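You operate a simulated robot arm through the tools that you are given. There is no shell and no other tool.

You run a simulated robot arm. Do the job below in one go: nothing can be reset, and whatever is moved stays where it is left.

## Task
Open the CHUCK and PACK knobs, close BENCH, start the extractor, turn the fan till the display shows OK.

The check looks at the end state, three seconds after you hand in, the way a careful person would. Anything else that was tipped, shoved, dropped, spilled or broken makes it a failure.

## Robot
A 6-joint arm with a two-finger gripper, fixed in place. Base frame: the origin is on the floor under the middle of its stand, x ahead of it, y to its left, z up; the work surface is at about z = 706. Readings come in mm, rad, newtons and seconds.
It reaches about 1637 mm from its shoulder. Its first joint turns from -2.897 to 2.897 rad. Payload 3.43 kg.
The TCP is the grasp point between the finger pads, 20 mm short of the fingertips. In the tool frame z runs along the fingers and y along their closing line. The gripper opens to 190 mm; its body begins 248 mm behind the TCP.
Orientation is told as [roll, pitch, yaw] about the base's x, y, z axes, in that order, counted from this pose: with the fingers straight down and closing along the base's y, the tool's x points along the base's -x, its y along +y and its z along -z.

## Interface
- The arm moves only by the tool send_rows. Its argument "targets" is a list of rows, each a list of 3 entries, a list of its own where there are three numbers: the shift along the tool's x, y, z in m, then the turn, a rotation vector about the tool's x, y, z in rad, then the closure, from 0 (fully open) to 1 (shut). In form: [[[tx, ty, tz], [ax, ay, az], grip], ...]. A call has 1 to 20 rows; each row shifts and turns the commanded pose from where the row before left it, along the tool's axes as they then stand. A row lasts 0.2 s, in which the tool goes at most 50 mm and 0.15 rad; a call with a longer step from one row to the next is refused whole, and so is a gripper value outside its range. Where a pose cannot be reached the arm comes as near as it can. A force on the tool above 90 N (or 10 N above the force at the start of the call, whichever is more), or a blocked arm, ends the call early, and 0.2 s more pass. The fingers move at their own pace (about 45 mm/s each) and stop on an object; they squeeze with about 34 N. The grip force told is the motor's: it shows also when the fingers shut on nothing. Time passes only in rows, and 0.2 s behind the last, so rows that do not move let the fingers close. It gives the time, the measured TCP pose, the force on the tool (base axes), the opening and the grip force at its end, in the units of the frame above (readings bear some noise), with the torque about the TCP (base axes, N m) and any sound that the robot's microphone picked up.
- Cameras (640 x 400 px; columns grow to the right, rows downward): "scene" is fixed at [48.5, -652.4, 1645.7]; the picture's right is [0.84, -0.55, 0.00], its down [-0.27, -0.41, -0.87] and it looks along [0.48, 0.73, -0.50] (base axes); focal length 350 px, centre (320, 200). "wrist" rides on the gripper at [70, -9, -288] in the tool frame; the picture's right is [0.12, 0.99, 0.00], its down [-0.96, 0.12, -0.25] and it looks along [-0.25, 0.03, 0.97] (tool axes); focal length 261 px, centre (320, 200). There is no depth. A picture from a camera that has moved, and an enlarged one, comes with that camera's place and axes in the base frame and with its lens.
- get_image(camera): a new picture of that camera. The clock stands still meanwhile.
- lift_body(by): slides the trunk up (or, below 0, down) by that many mm; the arm rides with it, the base frame stays. It gives what a move gives, with no picture.
- inspect(camera, box): a new picture of the part [left, top, right, bottom] of that camera's present view, enlarged. The clock stands still meanwhile.
- finish_job(): hands the job in; it is judged then, once.

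Places have to be worked out from the pictures, the camera data and where the tool is seen. Open the gripper and draw the arm clear of the work before you hand the job in, unless the task says otherwise.

The tools are called after "Call:" as a command line: name --argument value ..., lists and objects as JSON in quotes. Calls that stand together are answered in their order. send_rows: Moves the arm, as the interface text tells. Its arguments: {"type":"object","properties":{"targets":{"type":"array","items":{"type":"array"}}},"required":["targets"]} The other tools are called the same way: lift_body (by) moves the trunk up or down; get_image (camera) takes a picture; inspect (camera, box) takes an enlarged picture of a part of a camera's view; finish_job () hands the job in.

At the start:

```text
t: 0.0
position: [576.4, 116.0, 1351.2]
orientation: [0.001, -0.004, 0.0]
wrist_force: [0.2, -0.2, 0.4]
wrist_torque: [0.02, -0.01, -0.02]
finger_gap: 190.1
grip_force: 0.0
trunk travel left (down, up): [-175.0, 65.0]
```

scene: 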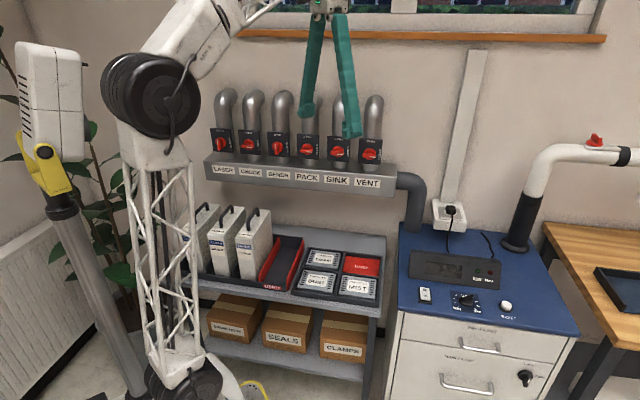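
wrist: 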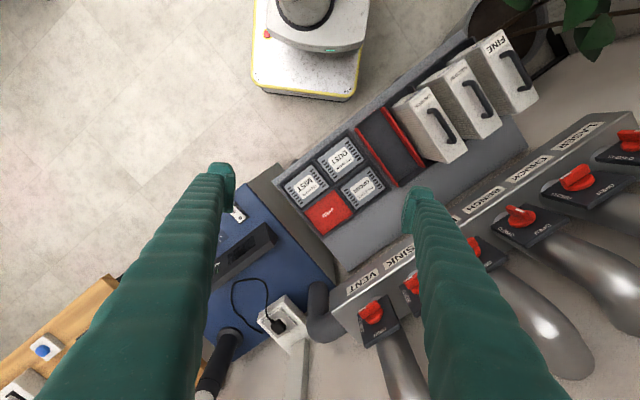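

I'll start by enlarging the scene's key areas: the damper knobs on the duct manifold and the extractor's control panel.

Call:
inspect --camera "scene" --box '[200, 80, 400, 205]'

Call:
inspect --camera "scene" --box '[390, 230, 590, 355]'

Call:
inspect --camera "scene" --box '[500, 120, 640, 210]'

Call:
inspect --camera "wrist" --box '[320, 100, 640, 300]'

```text
3.20 times, centred on (300, 142) of scene
camera zoom: at [48.5, -652.4, 1645.7], right [0.84, -0.55, 0.0], down [-0.27, -0.41, -0.87], along [0.48, 0.73, -0.5], focal length 1119 px, centre (384, 384)
```

zoom: 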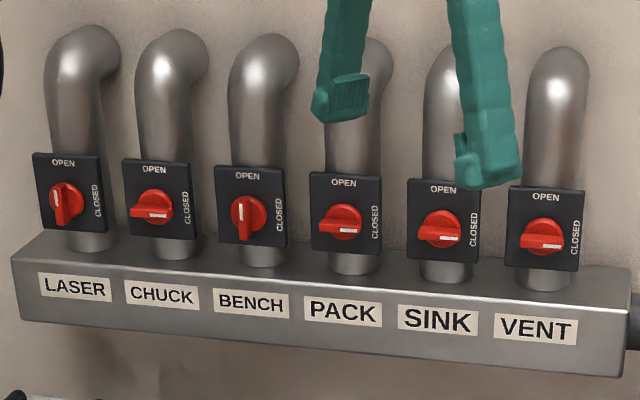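

```text
3.20 times, centred on (490, 292) of scene
camera zoom: at [48.5, -652.4, 1645.7], right [0.84, -0.55, 0.0], down [-0.27, -0.41, -0.87], along [0.48, 0.73, -0.5], focal length 1119 px, centre (-224, -96)
```

zoom: 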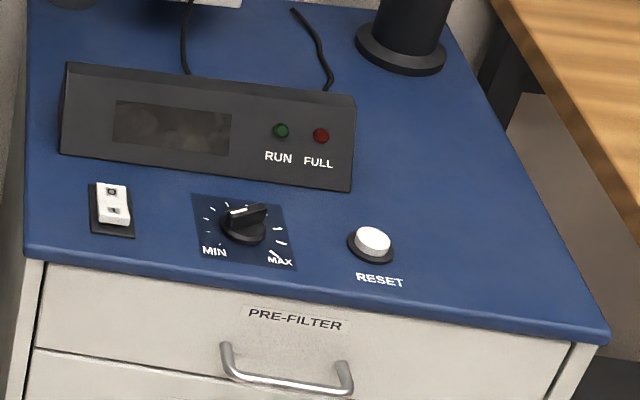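

```text
4.44 times, centred on (570, 165) of scene
camera zoom: at [48.5, -652.4, 1645.7], right [0.84, -0.55, 0.0], down [-0.27, -0.41, -0.87], along [0.48, 0.73, -0.5], focal length 1554 px, centre (-791, 356)
```

zoom: 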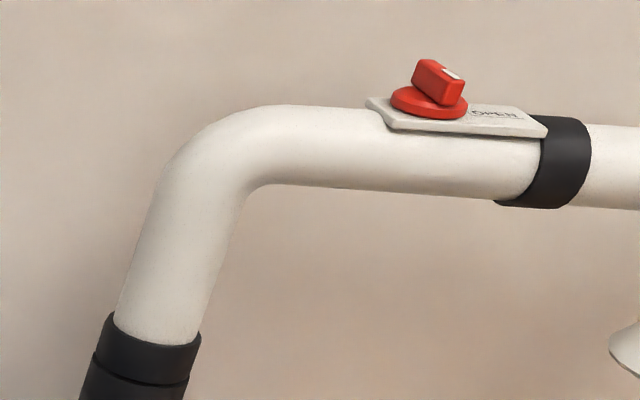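

```text
2.00 times, centred on (480, 200) of wrist
camera zoom: at [507.3, 105.7, 1638.1], right [-0.12, 0.99, 0.0], down [0.96, 0.12, 0.25], along [0.25, 0.03, -0.97], focal length 521 px, centre (0, 200)
```

zoom: 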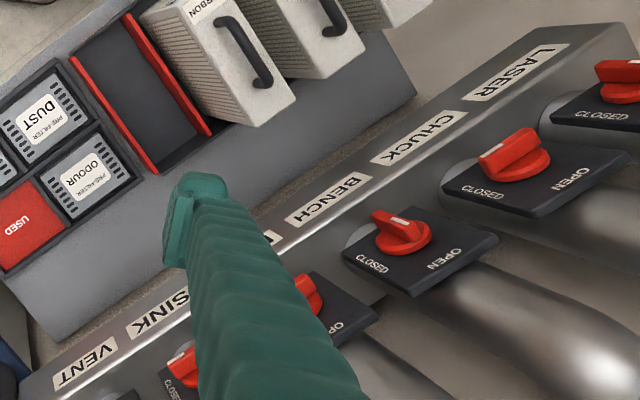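

The knobs sit on plates marked OPEN (top) and CLOSED (right); I need to see pointer marks closely, and the switch, plug and dial. Enlarging further.

Call:
inspect --camera "scene" --box '[205, 120, 301, 180]'

Call:
inspect --camera "scene" --box '[290, 125, 386, 185]'

Call:
inspect --camera "scene" --box '[410, 275, 522, 345]'

Call:
inspect --camera "scene" --box '[405, 180, 501, 240]'

Call:
inspect --camera "wrist" --box '[180, 200, 340, 300]'

Call:
inspect --camera "wrist" --box '[480, 100, 640, 200]'

Call:
inspect --camera "scene" --box '[400, 310, 592, 400]'

```text
6.67 times, centred on (253, 150) of scene
camera zoom: at [48.5, -652.4, 1645.7], right [0.84, -0.55, 0.0], down [-0.27, -0.41, -0.87], along [0.48, 0.73, -0.5], focal length 2330 px, centre (767, 533)
```

zoom: 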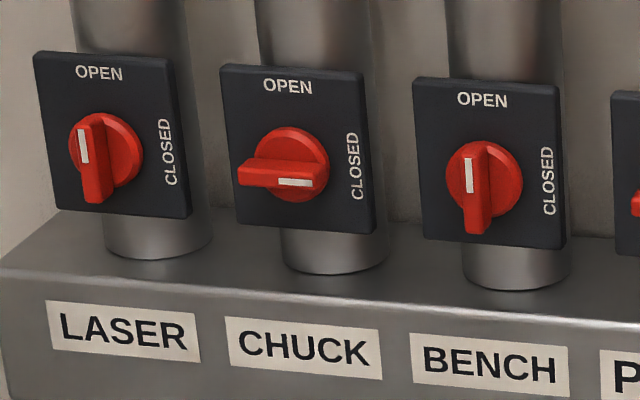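

```text
6.67 times, centred on (338, 155) of scene
camera zoom: at [48.5, -652.4, 1645.7], right [0.84, -0.55, 0.0], down [-0.27, -0.41, -0.87], along [0.48, 0.73, -0.5], focal length 2330 px, centre (200, 500)
```

zoom: 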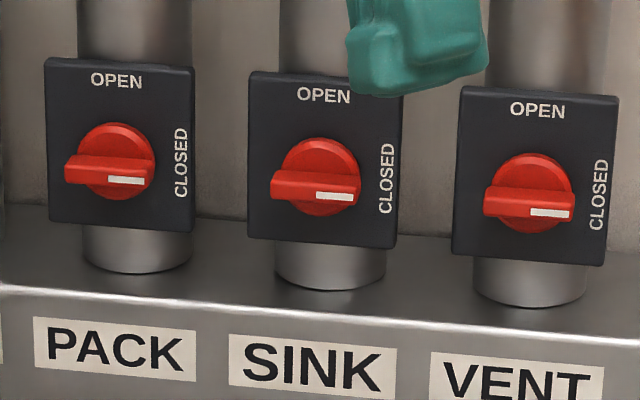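

```text
5.71 times, centred on (466, 310) of scene
camera zoom: at [48.5, -652.4, 1645.7], right [0.84, -0.55, 0.0], down [-0.27, -0.41, -0.87], along [0.48, 0.73, -0.5], focal length 1998 px, centre (-514, -429)
```

zoom: 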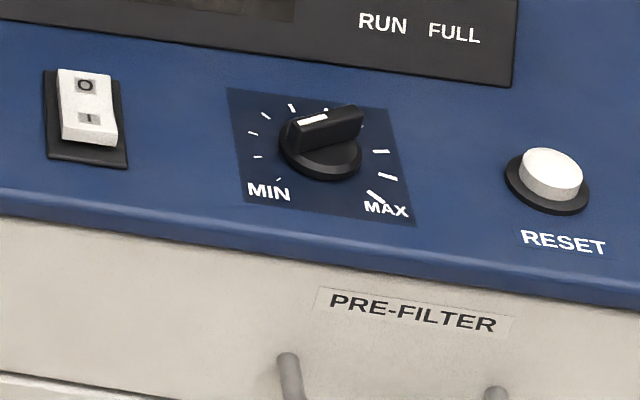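

```text
6.67 times, centred on (453, 210) of scene
camera zoom: at [48.5, -652.4, 1645.7], right [0.84, -0.55, 0.0], down [-0.27, -0.41, -0.87], along [0.48, 0.73, -0.5], focal length 2330 px, centre (-567, 133)
```

zoom: 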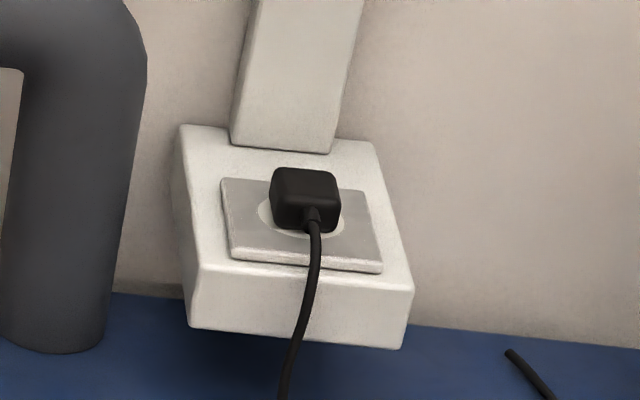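

```text
4.00 times, centred on (260, 250) of wrist
camera zoom: at [507.3, 105.7, 1638.1], right [-0.12, 0.99, 0.0], down [0.96, 0.12, 0.25], along [0.25, 0.03, -0.97], focal length 1043 px, centre (560, 0)
```

zoom: 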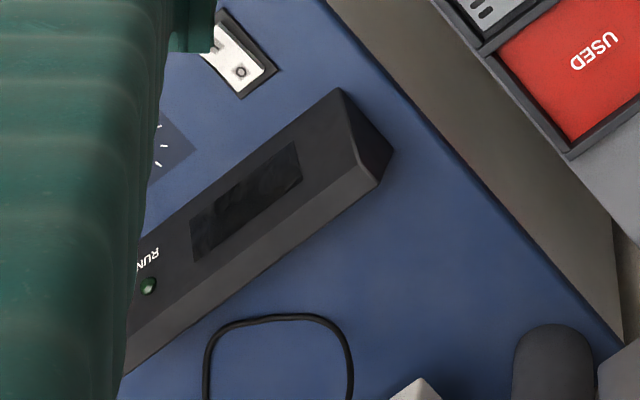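

```text
4.00 times, centred on (560, 150) of wrist
camera zoom: at [507.3, 105.7, 1638.1], right [-0.12, 0.99, 0.0], down [0.96, 0.12, 0.25], along [0.25, 0.03, -0.97], focal length 1043 px, centre (-640, 400)
```

zoom: 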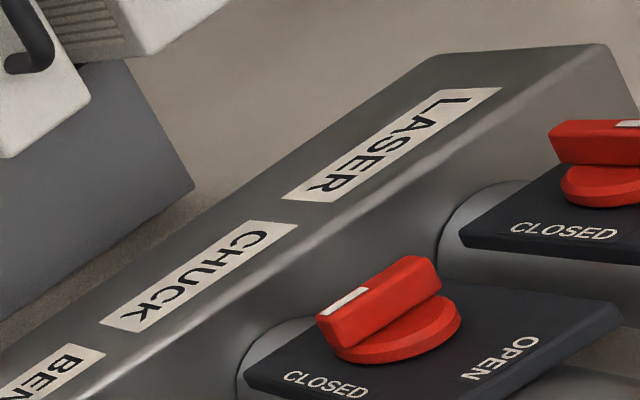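

```text
3.33 times, centred on (496, 355) of scene
camera zoom: at [48.5, -652.4, 1645.7], right [0.84, -0.55, 0.0], down [-0.27, -0.41, -0.87], along [0.48, 0.73, -0.5], focal length 1165 px, centre (-267, -317)
```

zoom: 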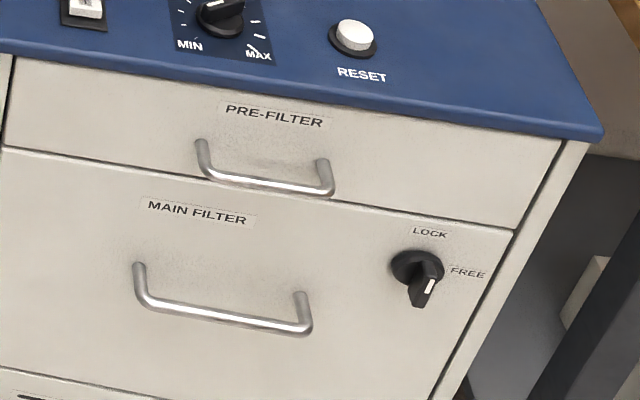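

Pointer marks read: LASER open, CHUCK closed, BENCH open, PACK/SINK/VENT closed. I'll check the cable and the rocker before moving.

Call:
inspect --camera "wrist" --box '[200, 260, 344, 350]'

Call:
inspect --camera "scene" --box '[410, 280, 442, 308]'

Call:
inspect --camera "scene" --box '[445, 285, 493, 315]'

Call:
inspect --camera "scene" --box '[180, 0, 400, 140]'

```text
4.44 times, centred on (272, 305) of wrist
camera zoom: at [507.3, 105.7, 1638.1], right [-0.12, 0.99, 0.0], down [0.96, 0.12, 0.25], along [0.25, 0.03, -0.97], focal length 1158 px, centre (533, -267)
```

zoom: 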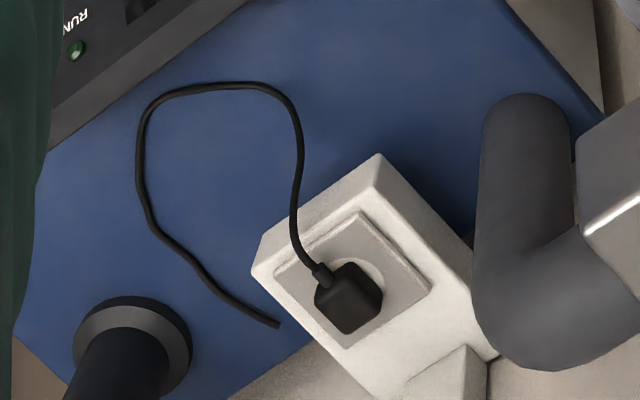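

```text
14.29 times, centred on (426, 294) of scene
camera zoom: at [48.5, -652.4, 1645.7], right [0.84, -0.55, 0.0], down [-0.27, -0.41, -0.87], along [0.48, 0.73, -0.5], focal length 4994 px, centre (-1194, -1143)
```

zoom: 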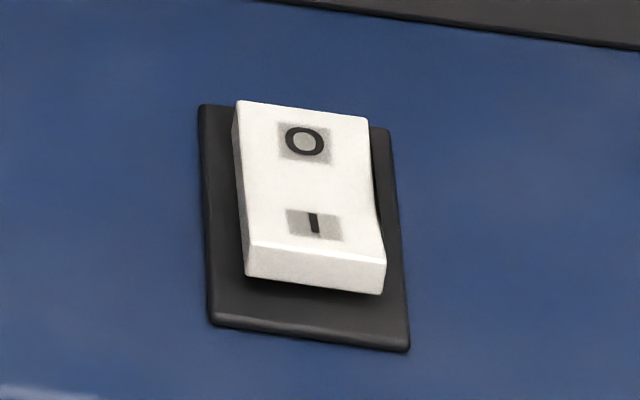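

```text
13.33 times, centred on (469, 300) of scene
camera zoom: at [48.5, -652.4, 1645.7], right [0.84, -0.55, 0.0], down [-0.27, -0.41, -0.87], along [0.48, 0.73, -0.5], focal length 4661 px, centre (-1667, -1133)
```

zoom: 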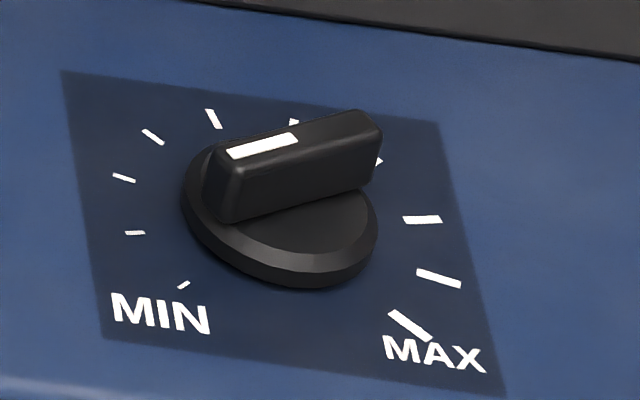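

```text
2.86 times, centred on (290, 70) of scene
camera zoom: at [48.5, -652.4, 1645.7], right [0.84, -0.55, 0.0], down [-0.27, -0.41, -0.87], along [0.48, 0.73, -0.5], focal length 999 px, centre (406, 571)
```

zoom: 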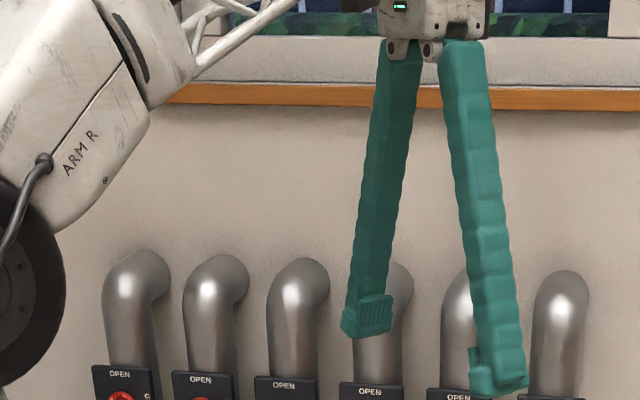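

The readings put the knob row at about z≈1135, n≈806 mm along the wall-inward direction (0.69, 0.72), with 122 mm spacing (CHUCK ≈ (532,608), VENT ≈ (886,271)). First I yaw the tool about 46° toward that wall while sliding left, well clear of everything.

Call:
send_rows --targets '[[[0, 0.024, 0], [0, 0, -0.134], 0.3], [[-0.0032, 0.0238, 0], [0, 0, -0.134], 0.5], [[-0.0064, 0.0231, 0], [0, 0, -0.134], 0.6], [[-0.0094, 0.0221, 0], [0, 0, -0.134], 0.6], [[-0.0123, 0.0206, 0], [0, 0, -0.134], 0.6], [[-0.0149, 0.0188, 0], [0, 0, -0.134], 0.6]]'

```text
t: 1.4
position: [577.3, 257.1, 1346.8]
orientation: [-0.001, -0.008, 0.808]
wrist_force: [0.0, 0.0, 0.4]
wrist_torque: [0.1, 0.03, -0.01]
finger_gap: 76.1
grip_force: 0.0
out of reach, approached as far as the arm can: row 5
trunk travel left (down, up): [-175.0, 65.0]
```

The yaw worked, with only a slight reach shortfall. Checking the pictures before pitching the tool toward the wall.

Call:
get_image --camera "wrist"

Call:
get_image --camera "scene"

```text
taken
camera wrist: at [532.8, 199.2, 1633.5], right [-0.8, 0.6, 0.0], down [0.58, 0.77, 0.26], along [0.16, 0.2, -0.97], focal length 261 px, centre (320, 200)
```

wrist: 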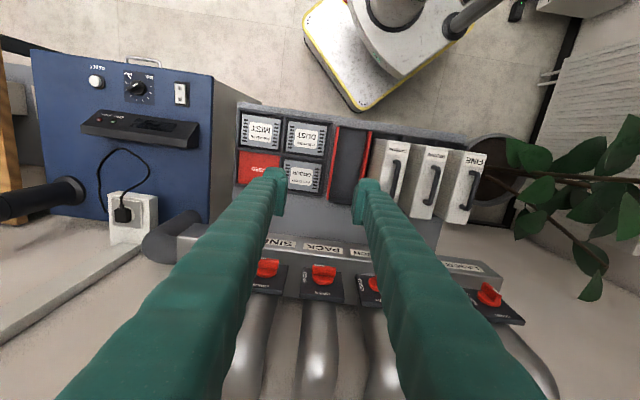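

```text
taken
```

scene: 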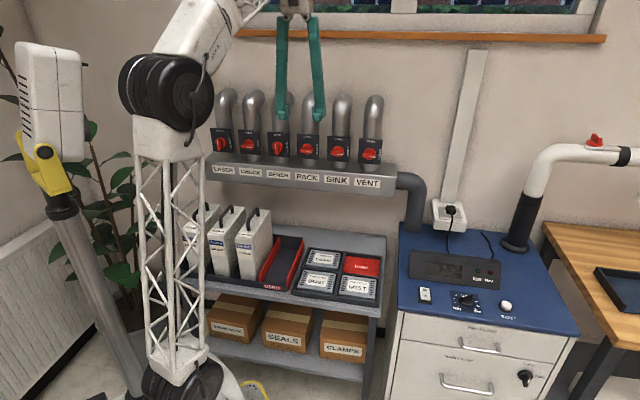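

The pictures agree: PACK knob ≈ (706,436,1137), LASER ≈ (448,690), wall direction ≈ (0.715,-0.70). Now I pitch the fingers toward the wall while dropping to a stand-off about 120 mm in front of PACK.

Call:
send_rows --targets '[[[-0.0089, 0.003, 0.0179], [0, -0.1428, 0], 0.6], [[-0.0063, 0.003, 0.019], [0, -0.1428, 0], 0.6], [[-0.0035, 0.003, 0.0197], [0, -0.1428, 0], 0.6], [[-0.0007, 0.003, 0.02], [0, -0.1428, 0], 0.6], [[0.0022, 0.003, 0.0199], [0, -0.1428, 0], 0.6], [[0.005, 0.003, 0.0193], [0, -0.1428, 0], 0.6], [[0.0077, 0.003, 0.0184], [0, -0.1428, 0], 0.6], [[0.0103, 0.003, 0.0172], [0, -0.1428, 0], 0.6], [[0.0126, 0.003, 0.0155], [0, -0.1428, 0], 0.6], [[0.0147, 0.003, 0.0135], [0, -0.1428, 0], 0.6], [[0.0164, 0.003, 0.0113], [0, -0.1428, 0], 0.6]]'

Call:
get_image --camera "wrist"

Call:
get_image --camera "scene"

```text
t: 3.8
position: [636.7, 353.1, 1173.7]
orientation: [-0.924, -1.562, 1.734]
wrist_force: [-0.8, -1.8, 2.0]
wrist_torque: [-0.31, 0.27, 0.07]
finger_gap: 75.8
grip_force: 0.1
out of reach, approached as far as the arm can: row 11
trunk travel left (down, up): [-175.0, 65.0]
```

```text
taken
camera wrist: at [445.2, 138.6, 1104.2], right [-0.72, 0.68, -0.12], down [-0.26, -0.09, 0.96], along [0.65, 0.72, 0.24], focal length 261 px, centre (320, 200)
```

wrist: 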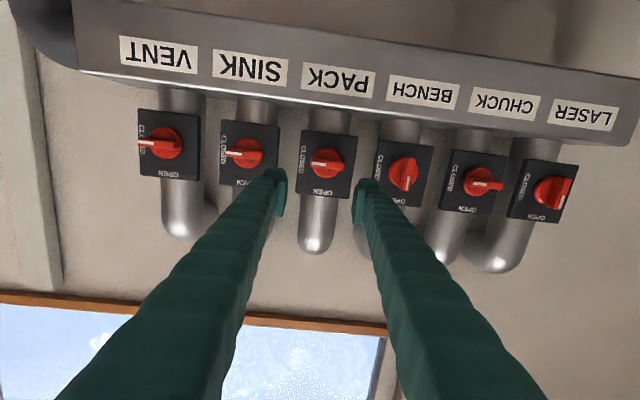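

```text
taken
```

scene: 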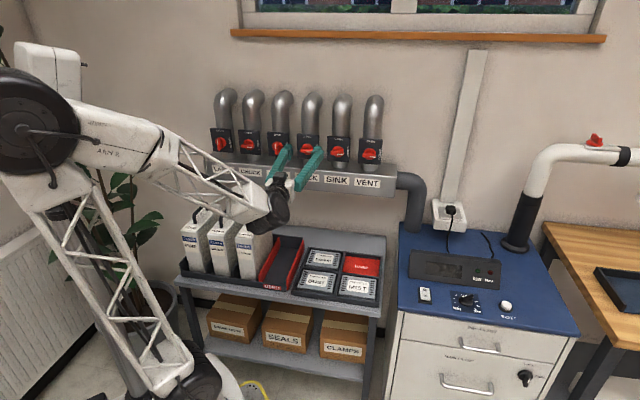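

The tool now faces the wall, roughly 100 mm in front of PACK; tool z is about (0.695,0.721,0) and the wall normal looks near 45°. I'll enlarge the knobs to pin down their centres.

Call:
inspect --camera "wrist" --box '[280, 110, 376, 210]'

Call:
inspect --camera "wrist" --box '[120, 90, 360, 240]'

Call:
inspect --camera "wrist" --box '[360, 100, 600, 250]'

```text
4.00 times, centred on (328, 160) of wrist
camera zoom: at [445.2, 138.6, 1104.2], right [-0.72, 0.68, -0.12], down [-0.26, -0.09, 0.96], along [0.65, 0.72, 0.24], focal length 1043 px, centre (288, 360)
```

zoom: 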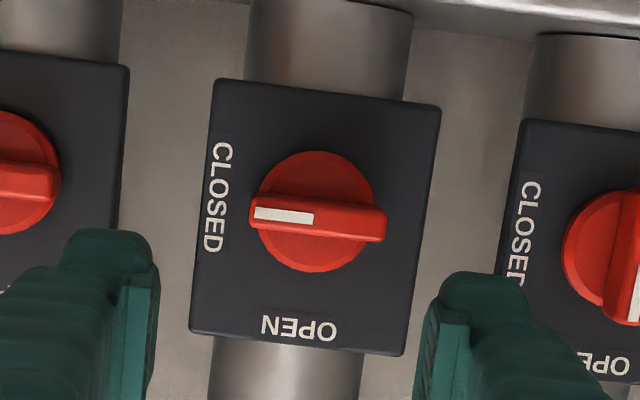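

```text
2.67 times, centred on (240, 165) of wrist
camera zoom: at [445.2, 138.6, 1104.2], right [-0.72, 0.68, -0.12], down [-0.26, -0.09, 0.96], along [0.65, 0.72, 0.24], focal length 695 px, centre (533, 293)
```

zoom: 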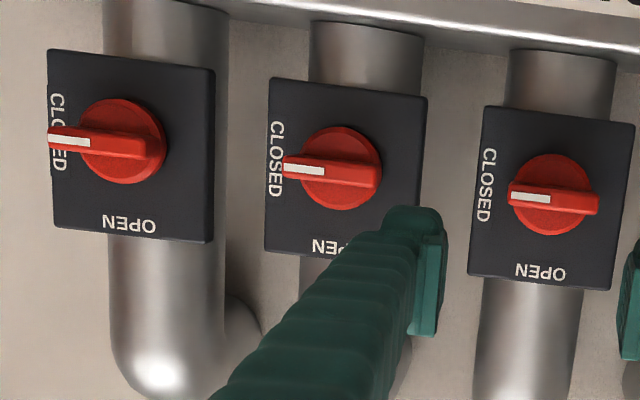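

```text
2.67 times, centred on (480, 175) of wrist
camera zoom: at [445.2, 138.6, 1104.2], right [-0.72, 0.68, -0.12], down [-0.26, -0.09, 0.96], along [0.65, 0.72, 0.24], focal length 695 px, centre (-107, 267)
```

zoom: 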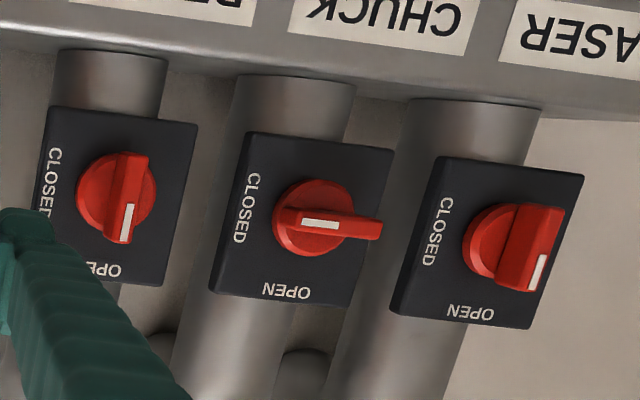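

PACK's axis lies about 5 mm left and 30 mm below the tool axis, with the handle front roughly 90 mm ahead. I'll move forward 45 mm, down 30 mm, left 5 mm, trim the yaw to 45°, and begin the +90° roll so the fingers close vertically.

Call:
send_rows --targets '[[[0.01, 0.002, 0.015], [0.016, 0, 0], 0.6], [[0.01, 0.002, 0.015], [0, 0, 0], 0.6], [[0.01, 0.001, 0.015], [0, 0, 0], 0.6], [[0, 0, 0], [0, 0, 0], 0.6]]'

```text
t: 4.8
position: [668.7, 391.7, 1146.4]
orientation: [-2.424, -1.567, -3.072]
wrist_force: [0.2, -0.5, 0.5]
wrist_torque: [0.0, 0.03, -0.01]
finger_gap: 76.0
grip_force: 0.0
out of reach, approached as far as the arm can: row 1
trunk travel left (down, up): [-175.0, 65.0]
```

Now about 40 mm from the handle front. Rolling +90° about the tool axis so the fingers straddle PACK's horizontal handle.

Call:
send_rows --targets '[[[0, 0, 0], [0, 0, 0.1428], 0.6], [[0, 0, 0], [0, 0, 0.1428], 0.6], [[0, 0, 0], [0, 0, 0.1428], 0.6], [[0, 0, 0], [0, 0, 0.1428], 0.6], [[0, 0, 0], [0, 0, 0.1428], 0.6], [[0, 0, 0], [0, 0, 0.1428], 0.6], [[0, 0, 0], [0, 0, 0.1428], 0.6], [[0, 0, 0], [0, 0, 0.1428], 0.6], [[0, 0, 0], [0, 0, 0.1428], 0.6], [[0, 0, 0], [0, 0, 0.1428], 0.6], [[0, 0, 0], [0, 0, 0.1428], 0.6]]'

Call:
get_image --camera "wrist"

Call:
get_image --camera "scene"

```text
t: 7.2
position: [669.8, 392.4, 1147.6]
orientation: [1.573, 0.001, -0.782]
wrist_force: [-0.5, 0.1, 0.1]
wrist_torque: [0.03, -0.03, -0.02]
finger_gap: 75.9
grip_force: 0.0
trunk travel left (down, up): [-175.0, 65.0]
```

```text
taken
camera wrist: at [417.4, 236.4, 1137.5], right [-0.09, 0.08, 0.99], down [0.51, -0.85, 0.11], along [0.86, 0.51, 0.03], focal length 261 px, centre (320, 200)
```

wrist: 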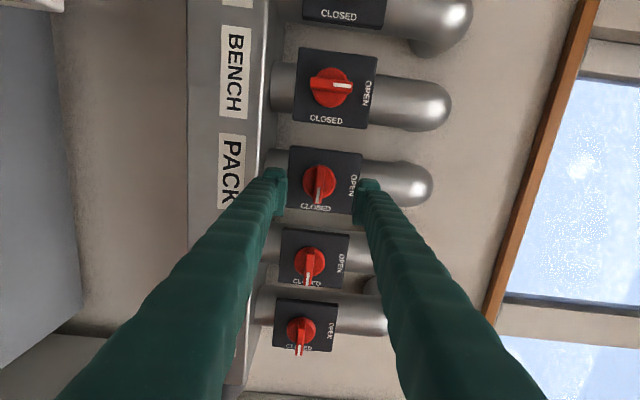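

```text
taken
```

scene: 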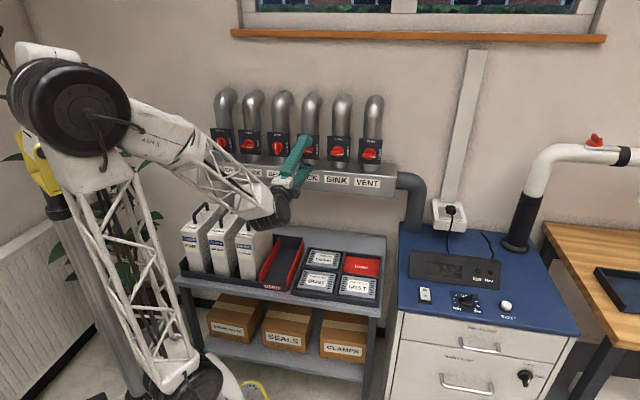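

Roll done cleanly; tool z is at azimuth 45.2°. Enlarging around PACK to check the alignment of fingers and handle.

Call:
inspect --camera "wrist" --box '[256, 135, 384, 215]'

```text
5.00 times, centred on (320, 175) of wrist
camera zoom: at [417.4, 236.4, 1137.5], right [-0.09, 0.08, 0.99], down [0.51, -0.85, 0.11], along [0.86, 0.51, 0.03], focal length 1303 px, centre (320, 325)
```

zoom: 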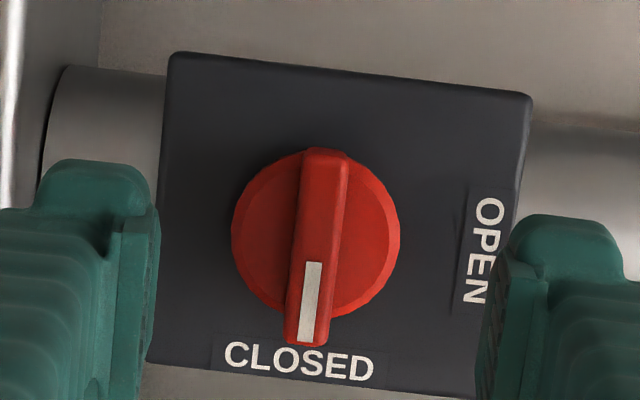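

Stereo from the two wrist views puts PACK's handle front at (700,427,1145.5): 47 mm ahead, 3.5 mm left, 1.5 mm low. I'll narrow the fingers a bit, advance 46 mm, and check before closing.

Call:
send_rows --targets '[[[0.0015, -0.0005, 0.01], [0, 0, 0], 0.72], [[0.001, -0.0005, 0.012], [0, 0, 0], 0.72], [[0.001, -0.0005, 0.012], [0, 0, 0], 0.72], [[0, 0, 0.012], [0, 0, 0], 0.72]]'

Call:
get_image --camera "wrist"

Call:
inspect --camera "wrist" --box '[256, 145, 384, 225]'

Call:
inspect --camera "scene" --box '[250, 100, 378, 180]'

```text
t: 8.2
position: [698.6, 426.5, 1145.9]
orientation: [1.571, -0.002, -0.781]
wrist_force: [-0.4, 0.0, 0.5]
wrist_torque: [-0.03, 0.09, -0.01]
finger_gap: 53.1
grip_force: 0.0
trunk travel left (down, up): [-175.0, 65.0]
```

```text
taken
camera wrist: at [446.6, 271.1, 1136.6], right [-0.09, 0.08, 0.99], down [0.51, -0.85, 0.12], along [0.86, 0.51, 0.03], focal length 261 px, centre (320, 200)
```

wrist: 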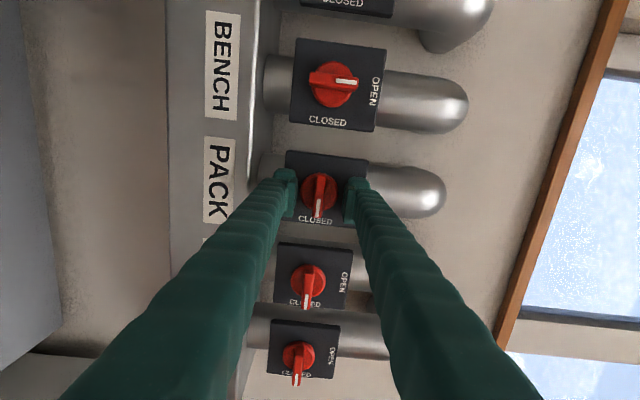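

```text
5.00 times, centred on (320, 185) of wrist
camera zoom: at [446.6, 271.1, 1136.6], right [-0.09, 0.08, 0.99], down [0.51, -0.85, 0.12], along [0.86, 0.51, 0.03], focal length 1303 px, centre (320, 275)
```

zoom: 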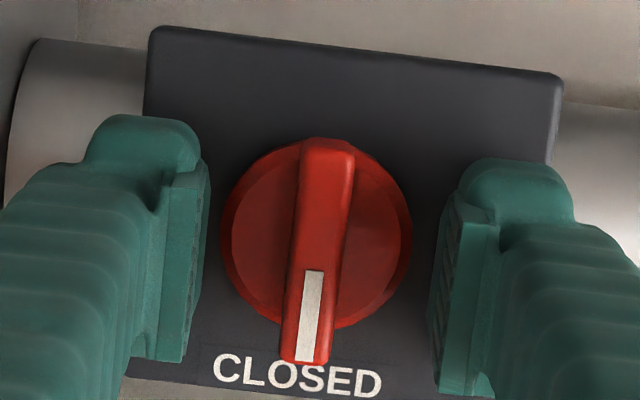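

```text
5.00 times, centred on (314, 140) of scene
camera zoom: at [48.5, -652.4, 1645.7], right [0.84, -0.55, 0.0], down [-0.27, -0.41, -0.87], along [0.48, 0.73, -0.5], focal length 1748 px, centre (350, 500)
```

zoom: 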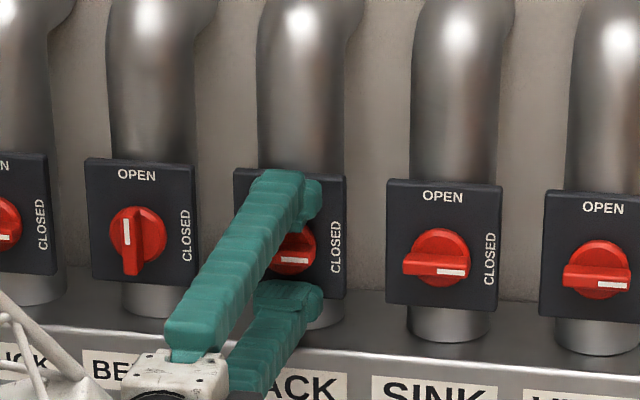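

The fingers straddle the handle and it is centred on the TCP. Closing on it.

Call:
send_rows --targets '[[[0, 0, 0], [0, 0, 0], 0.9], [[0, 0, 0], [0, 0, 0], 1.0], [[0, 0, 0], [0, 0, 0], 1.0], [[0, 0, 0], [0, 0, 0], 1.0], [[0, 0, 0], [0, 0, 0], 1.0]]'

Call:
inspect --camera "wrist" --box '[256, 145, 384, 225]'

```text
t: 9.4
position: [699.7, 426.9, 1144.8]
orientation: [1.572, -0.002, -0.783]
wrist_force: [-3.6, -1.6, -13.0]
wrist_torque: [-0.14, 0.07, 0.03]
finger_gap: 38.4
grip_force: 45.0
trunk travel left (down, up): [-175.0, 65.0]
```

```text
5.00 times, centred on (320, 185) of wrist
camera zoom: at [446.8, 271.3, 1135.9], right [-0.09, 0.08, 0.99], down [0.51, -0.85, 0.12], along [0.86, 0.51, 0.03], focal length 1303 px, centre (320, 275)
```

zoom: 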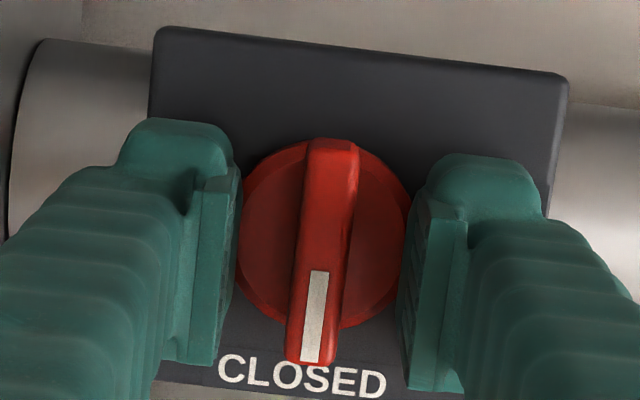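

The fingers stopped at 38 mm, gripping the round disc rather than the handle, so the tips are too deep. I'll reopen, back off 8 mm and close again.

Call:
send_rows --targets '[[[0, 0, 0], [0, 0, 0], 0.72], [[0, 0, 0], [0, 0, 0], 0.72], [[0, 0, -0.004], [0, 0, 0], 0.72], [[0, 0, -0.004], [0, 0, 0], 0.72], [[0, 0, 0], [0, 0, 0], 0.9], [[0, 0, 0], [0, 0, 0], 1.0], [[0, 0, 0], [0, 0, 0], 1.0], [[0, 0, 0], [0, 0, 0], 1.0], [[0, 0, 0], [0, 0, 0], 1.0]]'

Call:
inspect --camera "wrist" --box '[256, 145, 384, 225]'

```text
t: 11.4
position: [692.4, 419.1, 1144.1]
orientation: [1.574, -0.001, -0.784]
wrist_force: [-19.3, -18.9, -11.9]
wrist_torque: [-0.15, 0.03, -0.2]
finger_gap: 11.0
grip_force: 44.5
trunk travel left (down, up): [-175.0, 65.0]
```

```text
5.00 times, centred on (320, 185) of wrist
camera zoom: at [441.0, 264.1, 1135.7], right [-0.09, 0.08, 0.99], down [0.51, -0.85, 0.12], along [0.86, 0.51, 0.03], focal length 1303 px, centre (320, 275)
```

zoom: 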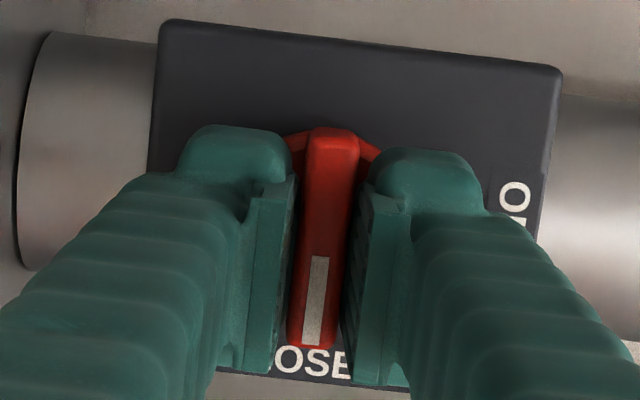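

Now gripping the handle itself (11 mm gap) with mild push-back. I ease off by 2 mm and turn counter-clockwise 90° to bring the pointer to OPEN.

Call:
send_rows --targets '[[[0, -0.0015, -0.002], [0, 0, 0], 1.0], [[0, 0, 0], [0, 0, -0.1428], 1.0], [[0, 0, 0], [0, 0, -0.1428], 1.0], [[0, 0, 0], [0, 0, -0.1428], 1.0], [[0, 0, 0], [0, 0, -0.1428], 1.0], [[0, 0, 0], [0, 0, -0.1428], 1.0], [[0, 0, 0], [0, 0, -0.1428], 1.0], [[0, 0, 0], [0, 0, -0.1428], 1.0], [[0, 0, 0], [0, 0, -0.1428], 1.0], [[0, 0, 0], [0, 0, -0.1428], 1.0], [[0, 0, 0], [0, 0, -0.1428], 1.0], [[0, 0, 0], [0, 0, -0.1428], 1.0], [[0, 0, 0], [0, 0, 0], 1.0]]'

Call:
inspect --camera "wrist" --box '[256, 145, 384, 225]'

Call:
inspect --camera "scene" --box '[250, 100, 378, 180]'

```text
t: 14.2
position: [688.5, 420.8, 1144.8]
orientation: [-2.189, -1.563, 2.979]
wrist_force: [-23.9, 26.7, 34.5]
wrist_torque: [0.43, -0.1, 0.29]
finger_gap: 11.1
grip_force: 44.0
trunk travel left (down, up): [-175.0, 65.0]
```

```text
5.00 times, centred on (320, 185) of wrist
camera zoom: at [494.8, 209.8, 1073.7], right [-0.71, 0.7, -0.12], down [-0.26, -0.09, 0.96], along [0.66, 0.71, 0.25], focal length 1303 px, centre (320, 275)
```

zoom: 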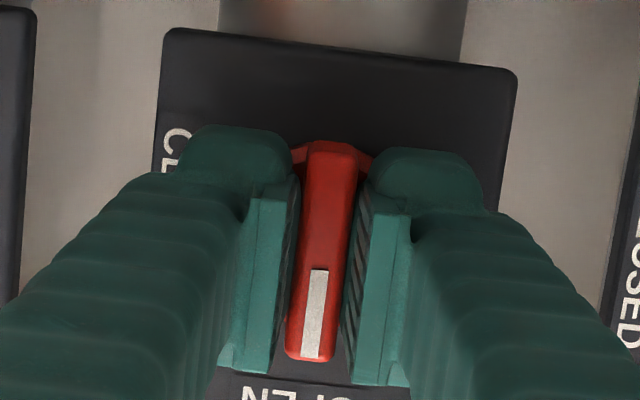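

```text
5.00 times, centred on (314, 140) of scene
camera zoom: at [48.5, -652.4, 1645.7], right [0.84, -0.55, 0.0], down [-0.27, -0.41, -0.87], along [0.48, 0.73, -0.5], focal length 1748 px, centre (350, 500)
```

zoom: 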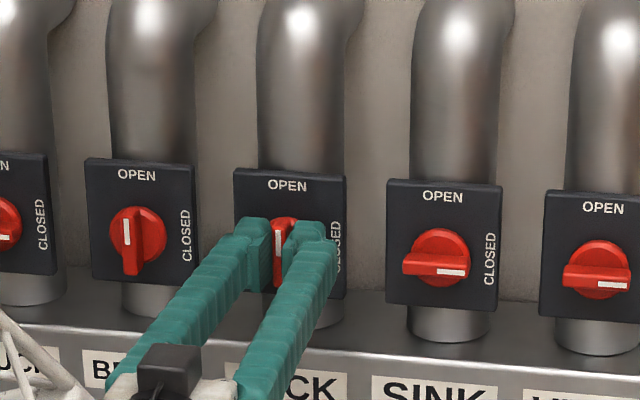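

PACK's handle is upright with its white mark at OPEN. Releasing and backing off 60 mm.

Call:
send_rows --targets '[[[0, 0, 0], [0, 0, 0], 0.72], [[0, 0, 0], [0, 0, 0], 0.72], [[0, 0, 0], [0, 0, 0], 0.72], [[0, 0, -0.015], [0, 0, 0], 0.72], [[0, 0, -0.02], [0, 0, 0], 0.72], [[0, 0, -0.02], [0, 0, 0], 0.72]]'

Call:
get_image --camera "wrist"

Call:
inspect --camera "wrist" --box '[280, 110, 440, 210]'

```text
t: 15.6
position: [662.7, 381.6, 1152.7]
orientation: [-0.497, -1.569, 1.289]
wrist_force: [-0.1, 0.9, -1.1]
wrist_torque: [-0.02, -0.04, 0.02]
finger_gap: 53.0
grip_force: 0.0
out of reach, approached as far as the arm can: row 6
trunk travel left (down, up): [-175.0, 65.0]
```

```text
taken
camera wrist: at [467.2, 170.8, 1082.8], right [-0.71, 0.7, -0.12], down [-0.26, -0.09, 0.96], along [0.66, 0.71, 0.24], focal length 261 px, centre (320, 200)
```

wrist: 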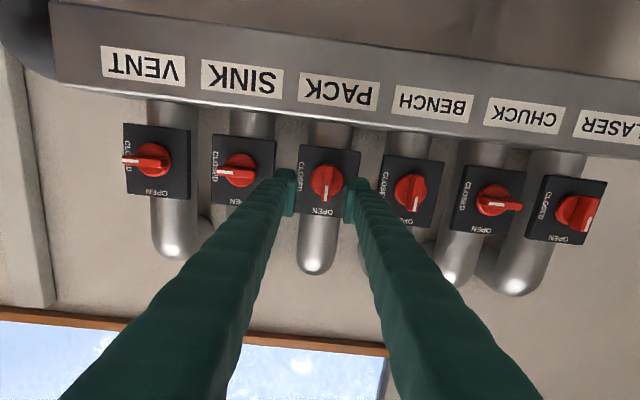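

```text
4.00 times, centred on (360, 160) of wrist
camera zoom: at [467.2, 170.8, 1082.8], right [-0.71, 0.7, -0.12], down [-0.26, -0.09, 0.96], along [0.66, 0.71, 0.24], focal length 1043 px, centre (160, 360)
```

zoom: 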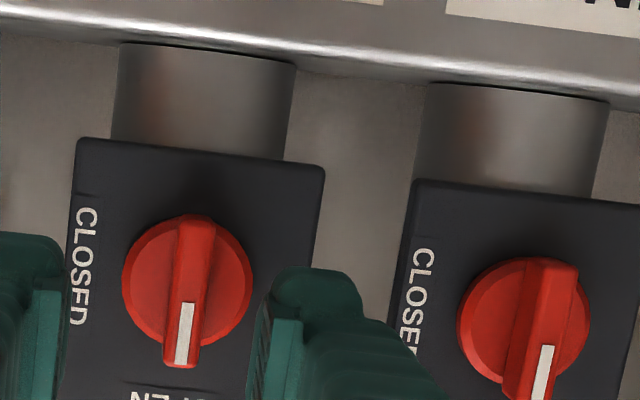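

PACK is set to OPEN. Backing off was limited by the arm folding too close to its own column, so BENCH and CHUCK may be out of reach at this trunk height; I'll lower the trunk in steps and raise the tool to compensate (tips are ~30 mm clear of the manifold box front).

Call:
lift_body --by -60

Call:
send_rows --targets '[[[-0.03, 0, 0], [0, 0, 0], 0.72], [[-0.03, 0, 0], [0, 0, 0], 0.72], [[0, 0, -0.015], [0, 0, 0], 0.72]]'

```text
t: 16.6
position: [664.0, 382.1, 1093.0]
orientation: [-0.701, -1.568, 1.491]
wrist_force: [0.4, -0.4, -0.5]
wrist_torque: [0.01, 0.0, 0.0]
finger_gap: 53.4
grip_force: 0.0
trunk travel left (down, up): [-115.0, 125.0]
```

```text
t: 17.4
position: [652.1, 372.0, 1152.3]
orientation: [-0.605, -1.568, 1.396]
wrist_force: [0.1, -0.2, -0.8]
wrist_torque: [0.05, -0.02, 0.03]
finger_gap: 53.0
grip_force: 0.0
trunk travel left (down, up): [-115.0, 125.0]
```

That freed the reach, as expected. Lowering another 60 mm and compensating again.

Call:
lift_body --by -60

Call:
send_rows --targets '[[[-0.03, 0, 0], [0, 0, 0], 0.72], [[-0.03, 0, 0], [0, 0, 0], 0.72], [[0, 0, 0], [0, 0, 0], 0.72]]'

Call:
get_image --camera "scene"

```text
t: 18.4
position: [651.7, 372.2, 1093.8]
orientation: [-0.711, -1.57, 1.503]
wrist_force: [0.0, -0.3, 0.2]
wrist_torque: [0.02, 0.0, 0.02]
finger_gap: 53.3
grip_force: 0.0
trunk travel left (down, up): [-55.0, 185.0]
```

```text
t: 19.2
position: [652.6, 370.8, 1154.6]
orientation: [-0.677, -1.569, 1.466]
wrist_force: [-0.9, 0.9, -0.1]
wrist_torque: [-0.01, 0.01, -0.04]
finger_gap: 53.2
grip_force: 0.1
trunk travel left (down, up): [-55.0, 185.0]
```

```text
taken
```

scene: 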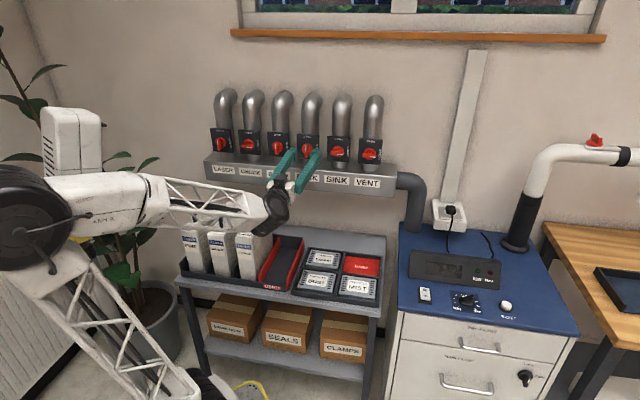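

The arm has plenty of room now. Sliding left ~131 mm to face BENCH (expected axis near (612,516,1145)).

Call:
send_rows --targets '[[[0.002, 0.026, 0], [0, 0, 0], 0.72], [[0.002, 0.026, 0], [0, 0, 0], 0.72], [[0.002, 0.026, 0], [0, 0, 0], 0.72], [[0.002, 0.026, 0], [0, 0, 0], 0.72], [[0, 0.027, 0], [0, 0, 0], 0.72], [[0, 0, 0], [0, 0, 0], 0.72]]'

Call:
get_image --camera "wrist"

Call:
inspect --camera "wrist" --box '[256, 120, 384, 200]'

```text
t: 20.6
position: [560.4, 461.9, 1146.6]
orientation: [-0.418, -1.565, 1.22]
wrist_force: [0.5, -0.5, -0.1]
wrist_torque: [-0.02, 0.01, -0.01]
finger_gap: 53.1
grip_force: 0.0
out of reach, approached as far as the arm can: row 5
trunk travel left (down, up): [-55.0, 185.0]
```

```text
taken
camera wrist: at [366.9, 248.7, 1076.2], right [-0.71, 0.69, -0.12], down [-0.25, -0.09, 0.96], along [0.65, 0.72, 0.24], focal length 261 px, centre (320, 200)
```

wrist: 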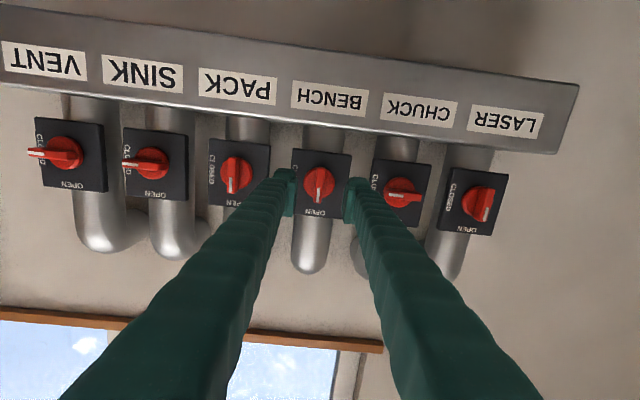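

```text
5.00 times, centred on (320, 160) of wrist
camera zoom: at [366.9, 248.7, 1076.2], right [-0.71, 0.69, -0.12], down [-0.25, -0.09, 0.96], along [0.65, 0.72, 0.24], focal length 1303 px, centre (320, 400)
```

zoom: 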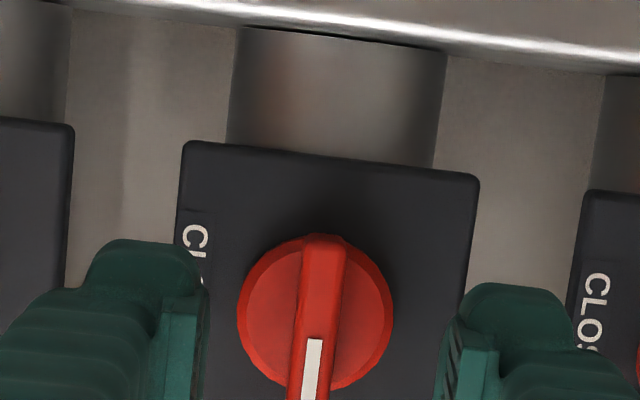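

BENCH is between the fingers in view. Enlarging to measure its handle centre precisely.

Call:
inspect --camera "wrist" --box '[272, 140, 368, 220]'

Call:
inspect --camera "wrist" --box '[352, 150, 448, 230]'

```text
5.00 times, centred on (320, 180) of wrist
camera zoom: at [366.9, 248.7, 1076.2], right [-0.71, 0.69, -0.12], down [-0.25, -0.09, 0.96], along [0.65, 0.72, 0.24], focal length 1303 px, centre (320, 300)
```

zoom: 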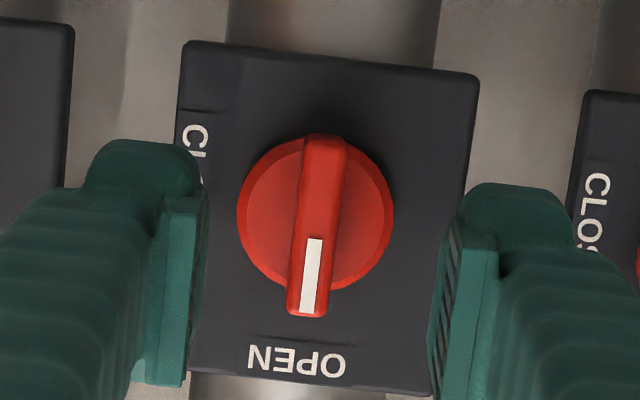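

```text
5.00 times, centred on (400, 190) of wrist
camera zoom: at [366.9, 248.7, 1076.2], right [-0.71, 0.69, -0.12], down [-0.25, -0.09, 0.96], along [0.65, 0.72, 0.24], focal length 1303 px, centre (-80, 250)
```

zoom: 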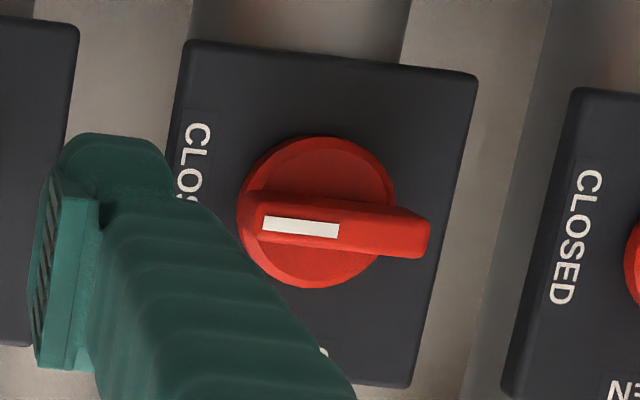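

BENCH's handle centre is ~75 mm ahead, 1 mm right and ~1.5 mm up. Advancing 60 mm (to the depth that worked on PACK) and closing.

Call:
send_rows --targets '[[[0, -0.001, 0.012], [0, 0, 0], 0.72], [[-0.001, 0, 0.012], [0, 0, 0], 0.72], [[0, 0, 0.012], [0, 0, 0], 0.72], [[0, 0, 0.012], [0, 0, 0], 0.72], [[0, 0, 0.012], [0, 0, 0], 0.72], [[0, 0, 0], [0, 0, 0], 0.72]]'

Call:
inspect --camera "wrist" --box '[256, 145, 384, 225]'

```text
t: 22.0
position: [608.4, 497.1, 1148.2]
orientation: [-0.347, -1.566, 1.147]
wrist_force: [0.3, 0.4, -0.2]
wrist_torque: [-0.03, -0.03, 0.02]
finger_gap: 53.4
grip_force: 0.1
out of reach, approached as far as the arm can: row 2, 4
trunk travel left (down, up): [-55.0, 185.0]
```

```text
5.00 times, centred on (320, 185) of wrist
camera zoom: at [415.0, 283.1, 1078.5], right [-0.71, 0.69, -0.12], down [-0.25, -0.09, 0.96], along [0.65, 0.72, 0.24], focal length 1303 px, centre (320, 275)
```

zoom: 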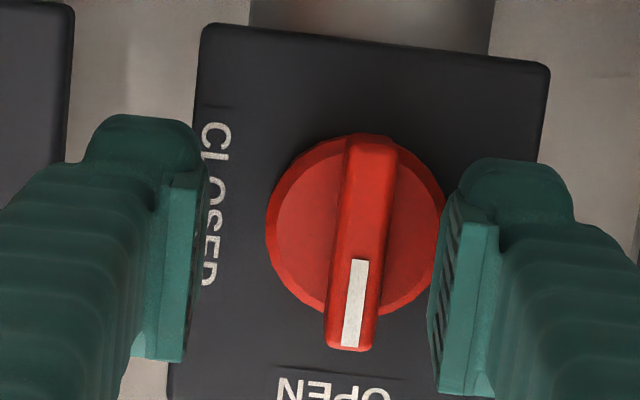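

The tool drifted ~9 mm right of the handle because of the reach limit. I'll back off a bit, lower the trunk the rest of the way, and re-approach.

Call:
send_rows --targets '[[[0, 0.002, -0.02], [0, 0, 0], 0.72], [[0, 0.002, -0.02], [0, 0, 0], 0.72], [[0, 0, 0], [0, 0, 0], 0.72]]'

Call:
lift_body --by -50

Call:
send_rows --targets '[[[-0.025, 0.002, 0], [0, 0, 0], 0.72], [[-0.025, 0.002, 0], [0, 0, 0], 0.72], [[0, 0, 0], [0, 0, 0], 0.72]]'

```text
t: 22.8
position: [577.9, 471.4, 1147.8]
orientation: [-0.461, -1.566, 1.258]
wrist_force: [-0.3, -0.2, -1.4]
wrist_torque: [0.0, -0.04, 0.01]
finger_gap: 53.1
grip_force: 0.2
trunk travel left (down, up): [-55.0, 185.0]
```

```text
t: 23.7
position: [577.6, 472.1, 1096.8]
orientation: [-0.434, -1.568, 1.232]
wrist_force: [1.0, 0.8, 0.0]
wrist_torque: [-0.02, -0.01, 0.04]
finger_gap: 53.1
grip_force: 0.2
trunk travel left (down, up): [-5.0, 235.0]
```

```text
t: 24.5
position: [576.1, 474.7, 1147.1]
orientation: [-0.358, -1.568, 1.155]
wrist_force: [1.0, 0.2, 0.1]
wrist_torque: [0.01, -0.01, -0.01]
finger_gap: 53.2
grip_force: 0.0
trunk travel left (down, up): [-5.0, 235.0]
```

No reach warning now; tool at lateral 71.7 mm versus the handle's ~70.3. Advancing 40 mm with a 1.5 mm left trim.

Call:
send_rows --targets '[[[0, 0.0015, 0.01], [0, 0, 0], 0.72], [[0, 0, 0.01], [0, 0, 0], 0.72], [[0, 0, 0.01], [0, 0, 0], 0.72], [[0, 0, 0.01], [0, 0, 0], 0.72], [[0, 0, 0], [0, 0, 0], 0.72]]'

Call:
inspect --camera "wrist" --box '[256, 145, 384, 225]'

```text
t: 25.7
position: [602.9, 504.4, 1146.7]
orientation: [-0.377, -1.566, 1.179]
wrist_force: [-0.7, 0.6, 0.5]
wrist_torque: [-0.05, 0.03, 0.0]
finger_gap: 53.3
grip_force: 0.1
trunk travel left (down, up): [-5.0, 235.0]
```

```text
5.00 times, centred on (320, 185) of wrist
camera zoom: at [409.0, 290.7, 1077.0], right [-0.71, 0.69, -0.12], down [-0.25, -0.09, 0.96], along [0.65, 0.72, 0.24], focal length 1303 px, centre (320, 275)
```

zoom: 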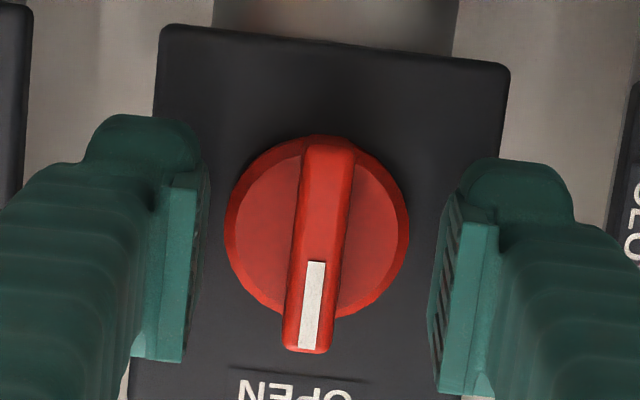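

Well centred. Closing on the BENCH handle.

Call:
send_rows --targets '[[[0, 0, 0], [0, 0, 0], 0.9], [[0, 0, 0], [0, 0, 0], 1.0], [[0, 0, 0], [0, 0, 0], 1.0], [[0, 0, 0], [0, 0, 0], 1.0], [[0, 0, 0], [0, 0, 0], 1.0]]'

```text
t: 26.9
position: [603.5, 504.5, 1146.9]
orientation: [-0.287, -1.566, 1.087]
wrist_force: [6.9, -1.6, 0.3]
wrist_torque: [-0.03, 0.03, -0.06]
finger_gap: 11.0
grip_force: 44.4
trunk travel left (down, up): [-5.0, 235.0]
```

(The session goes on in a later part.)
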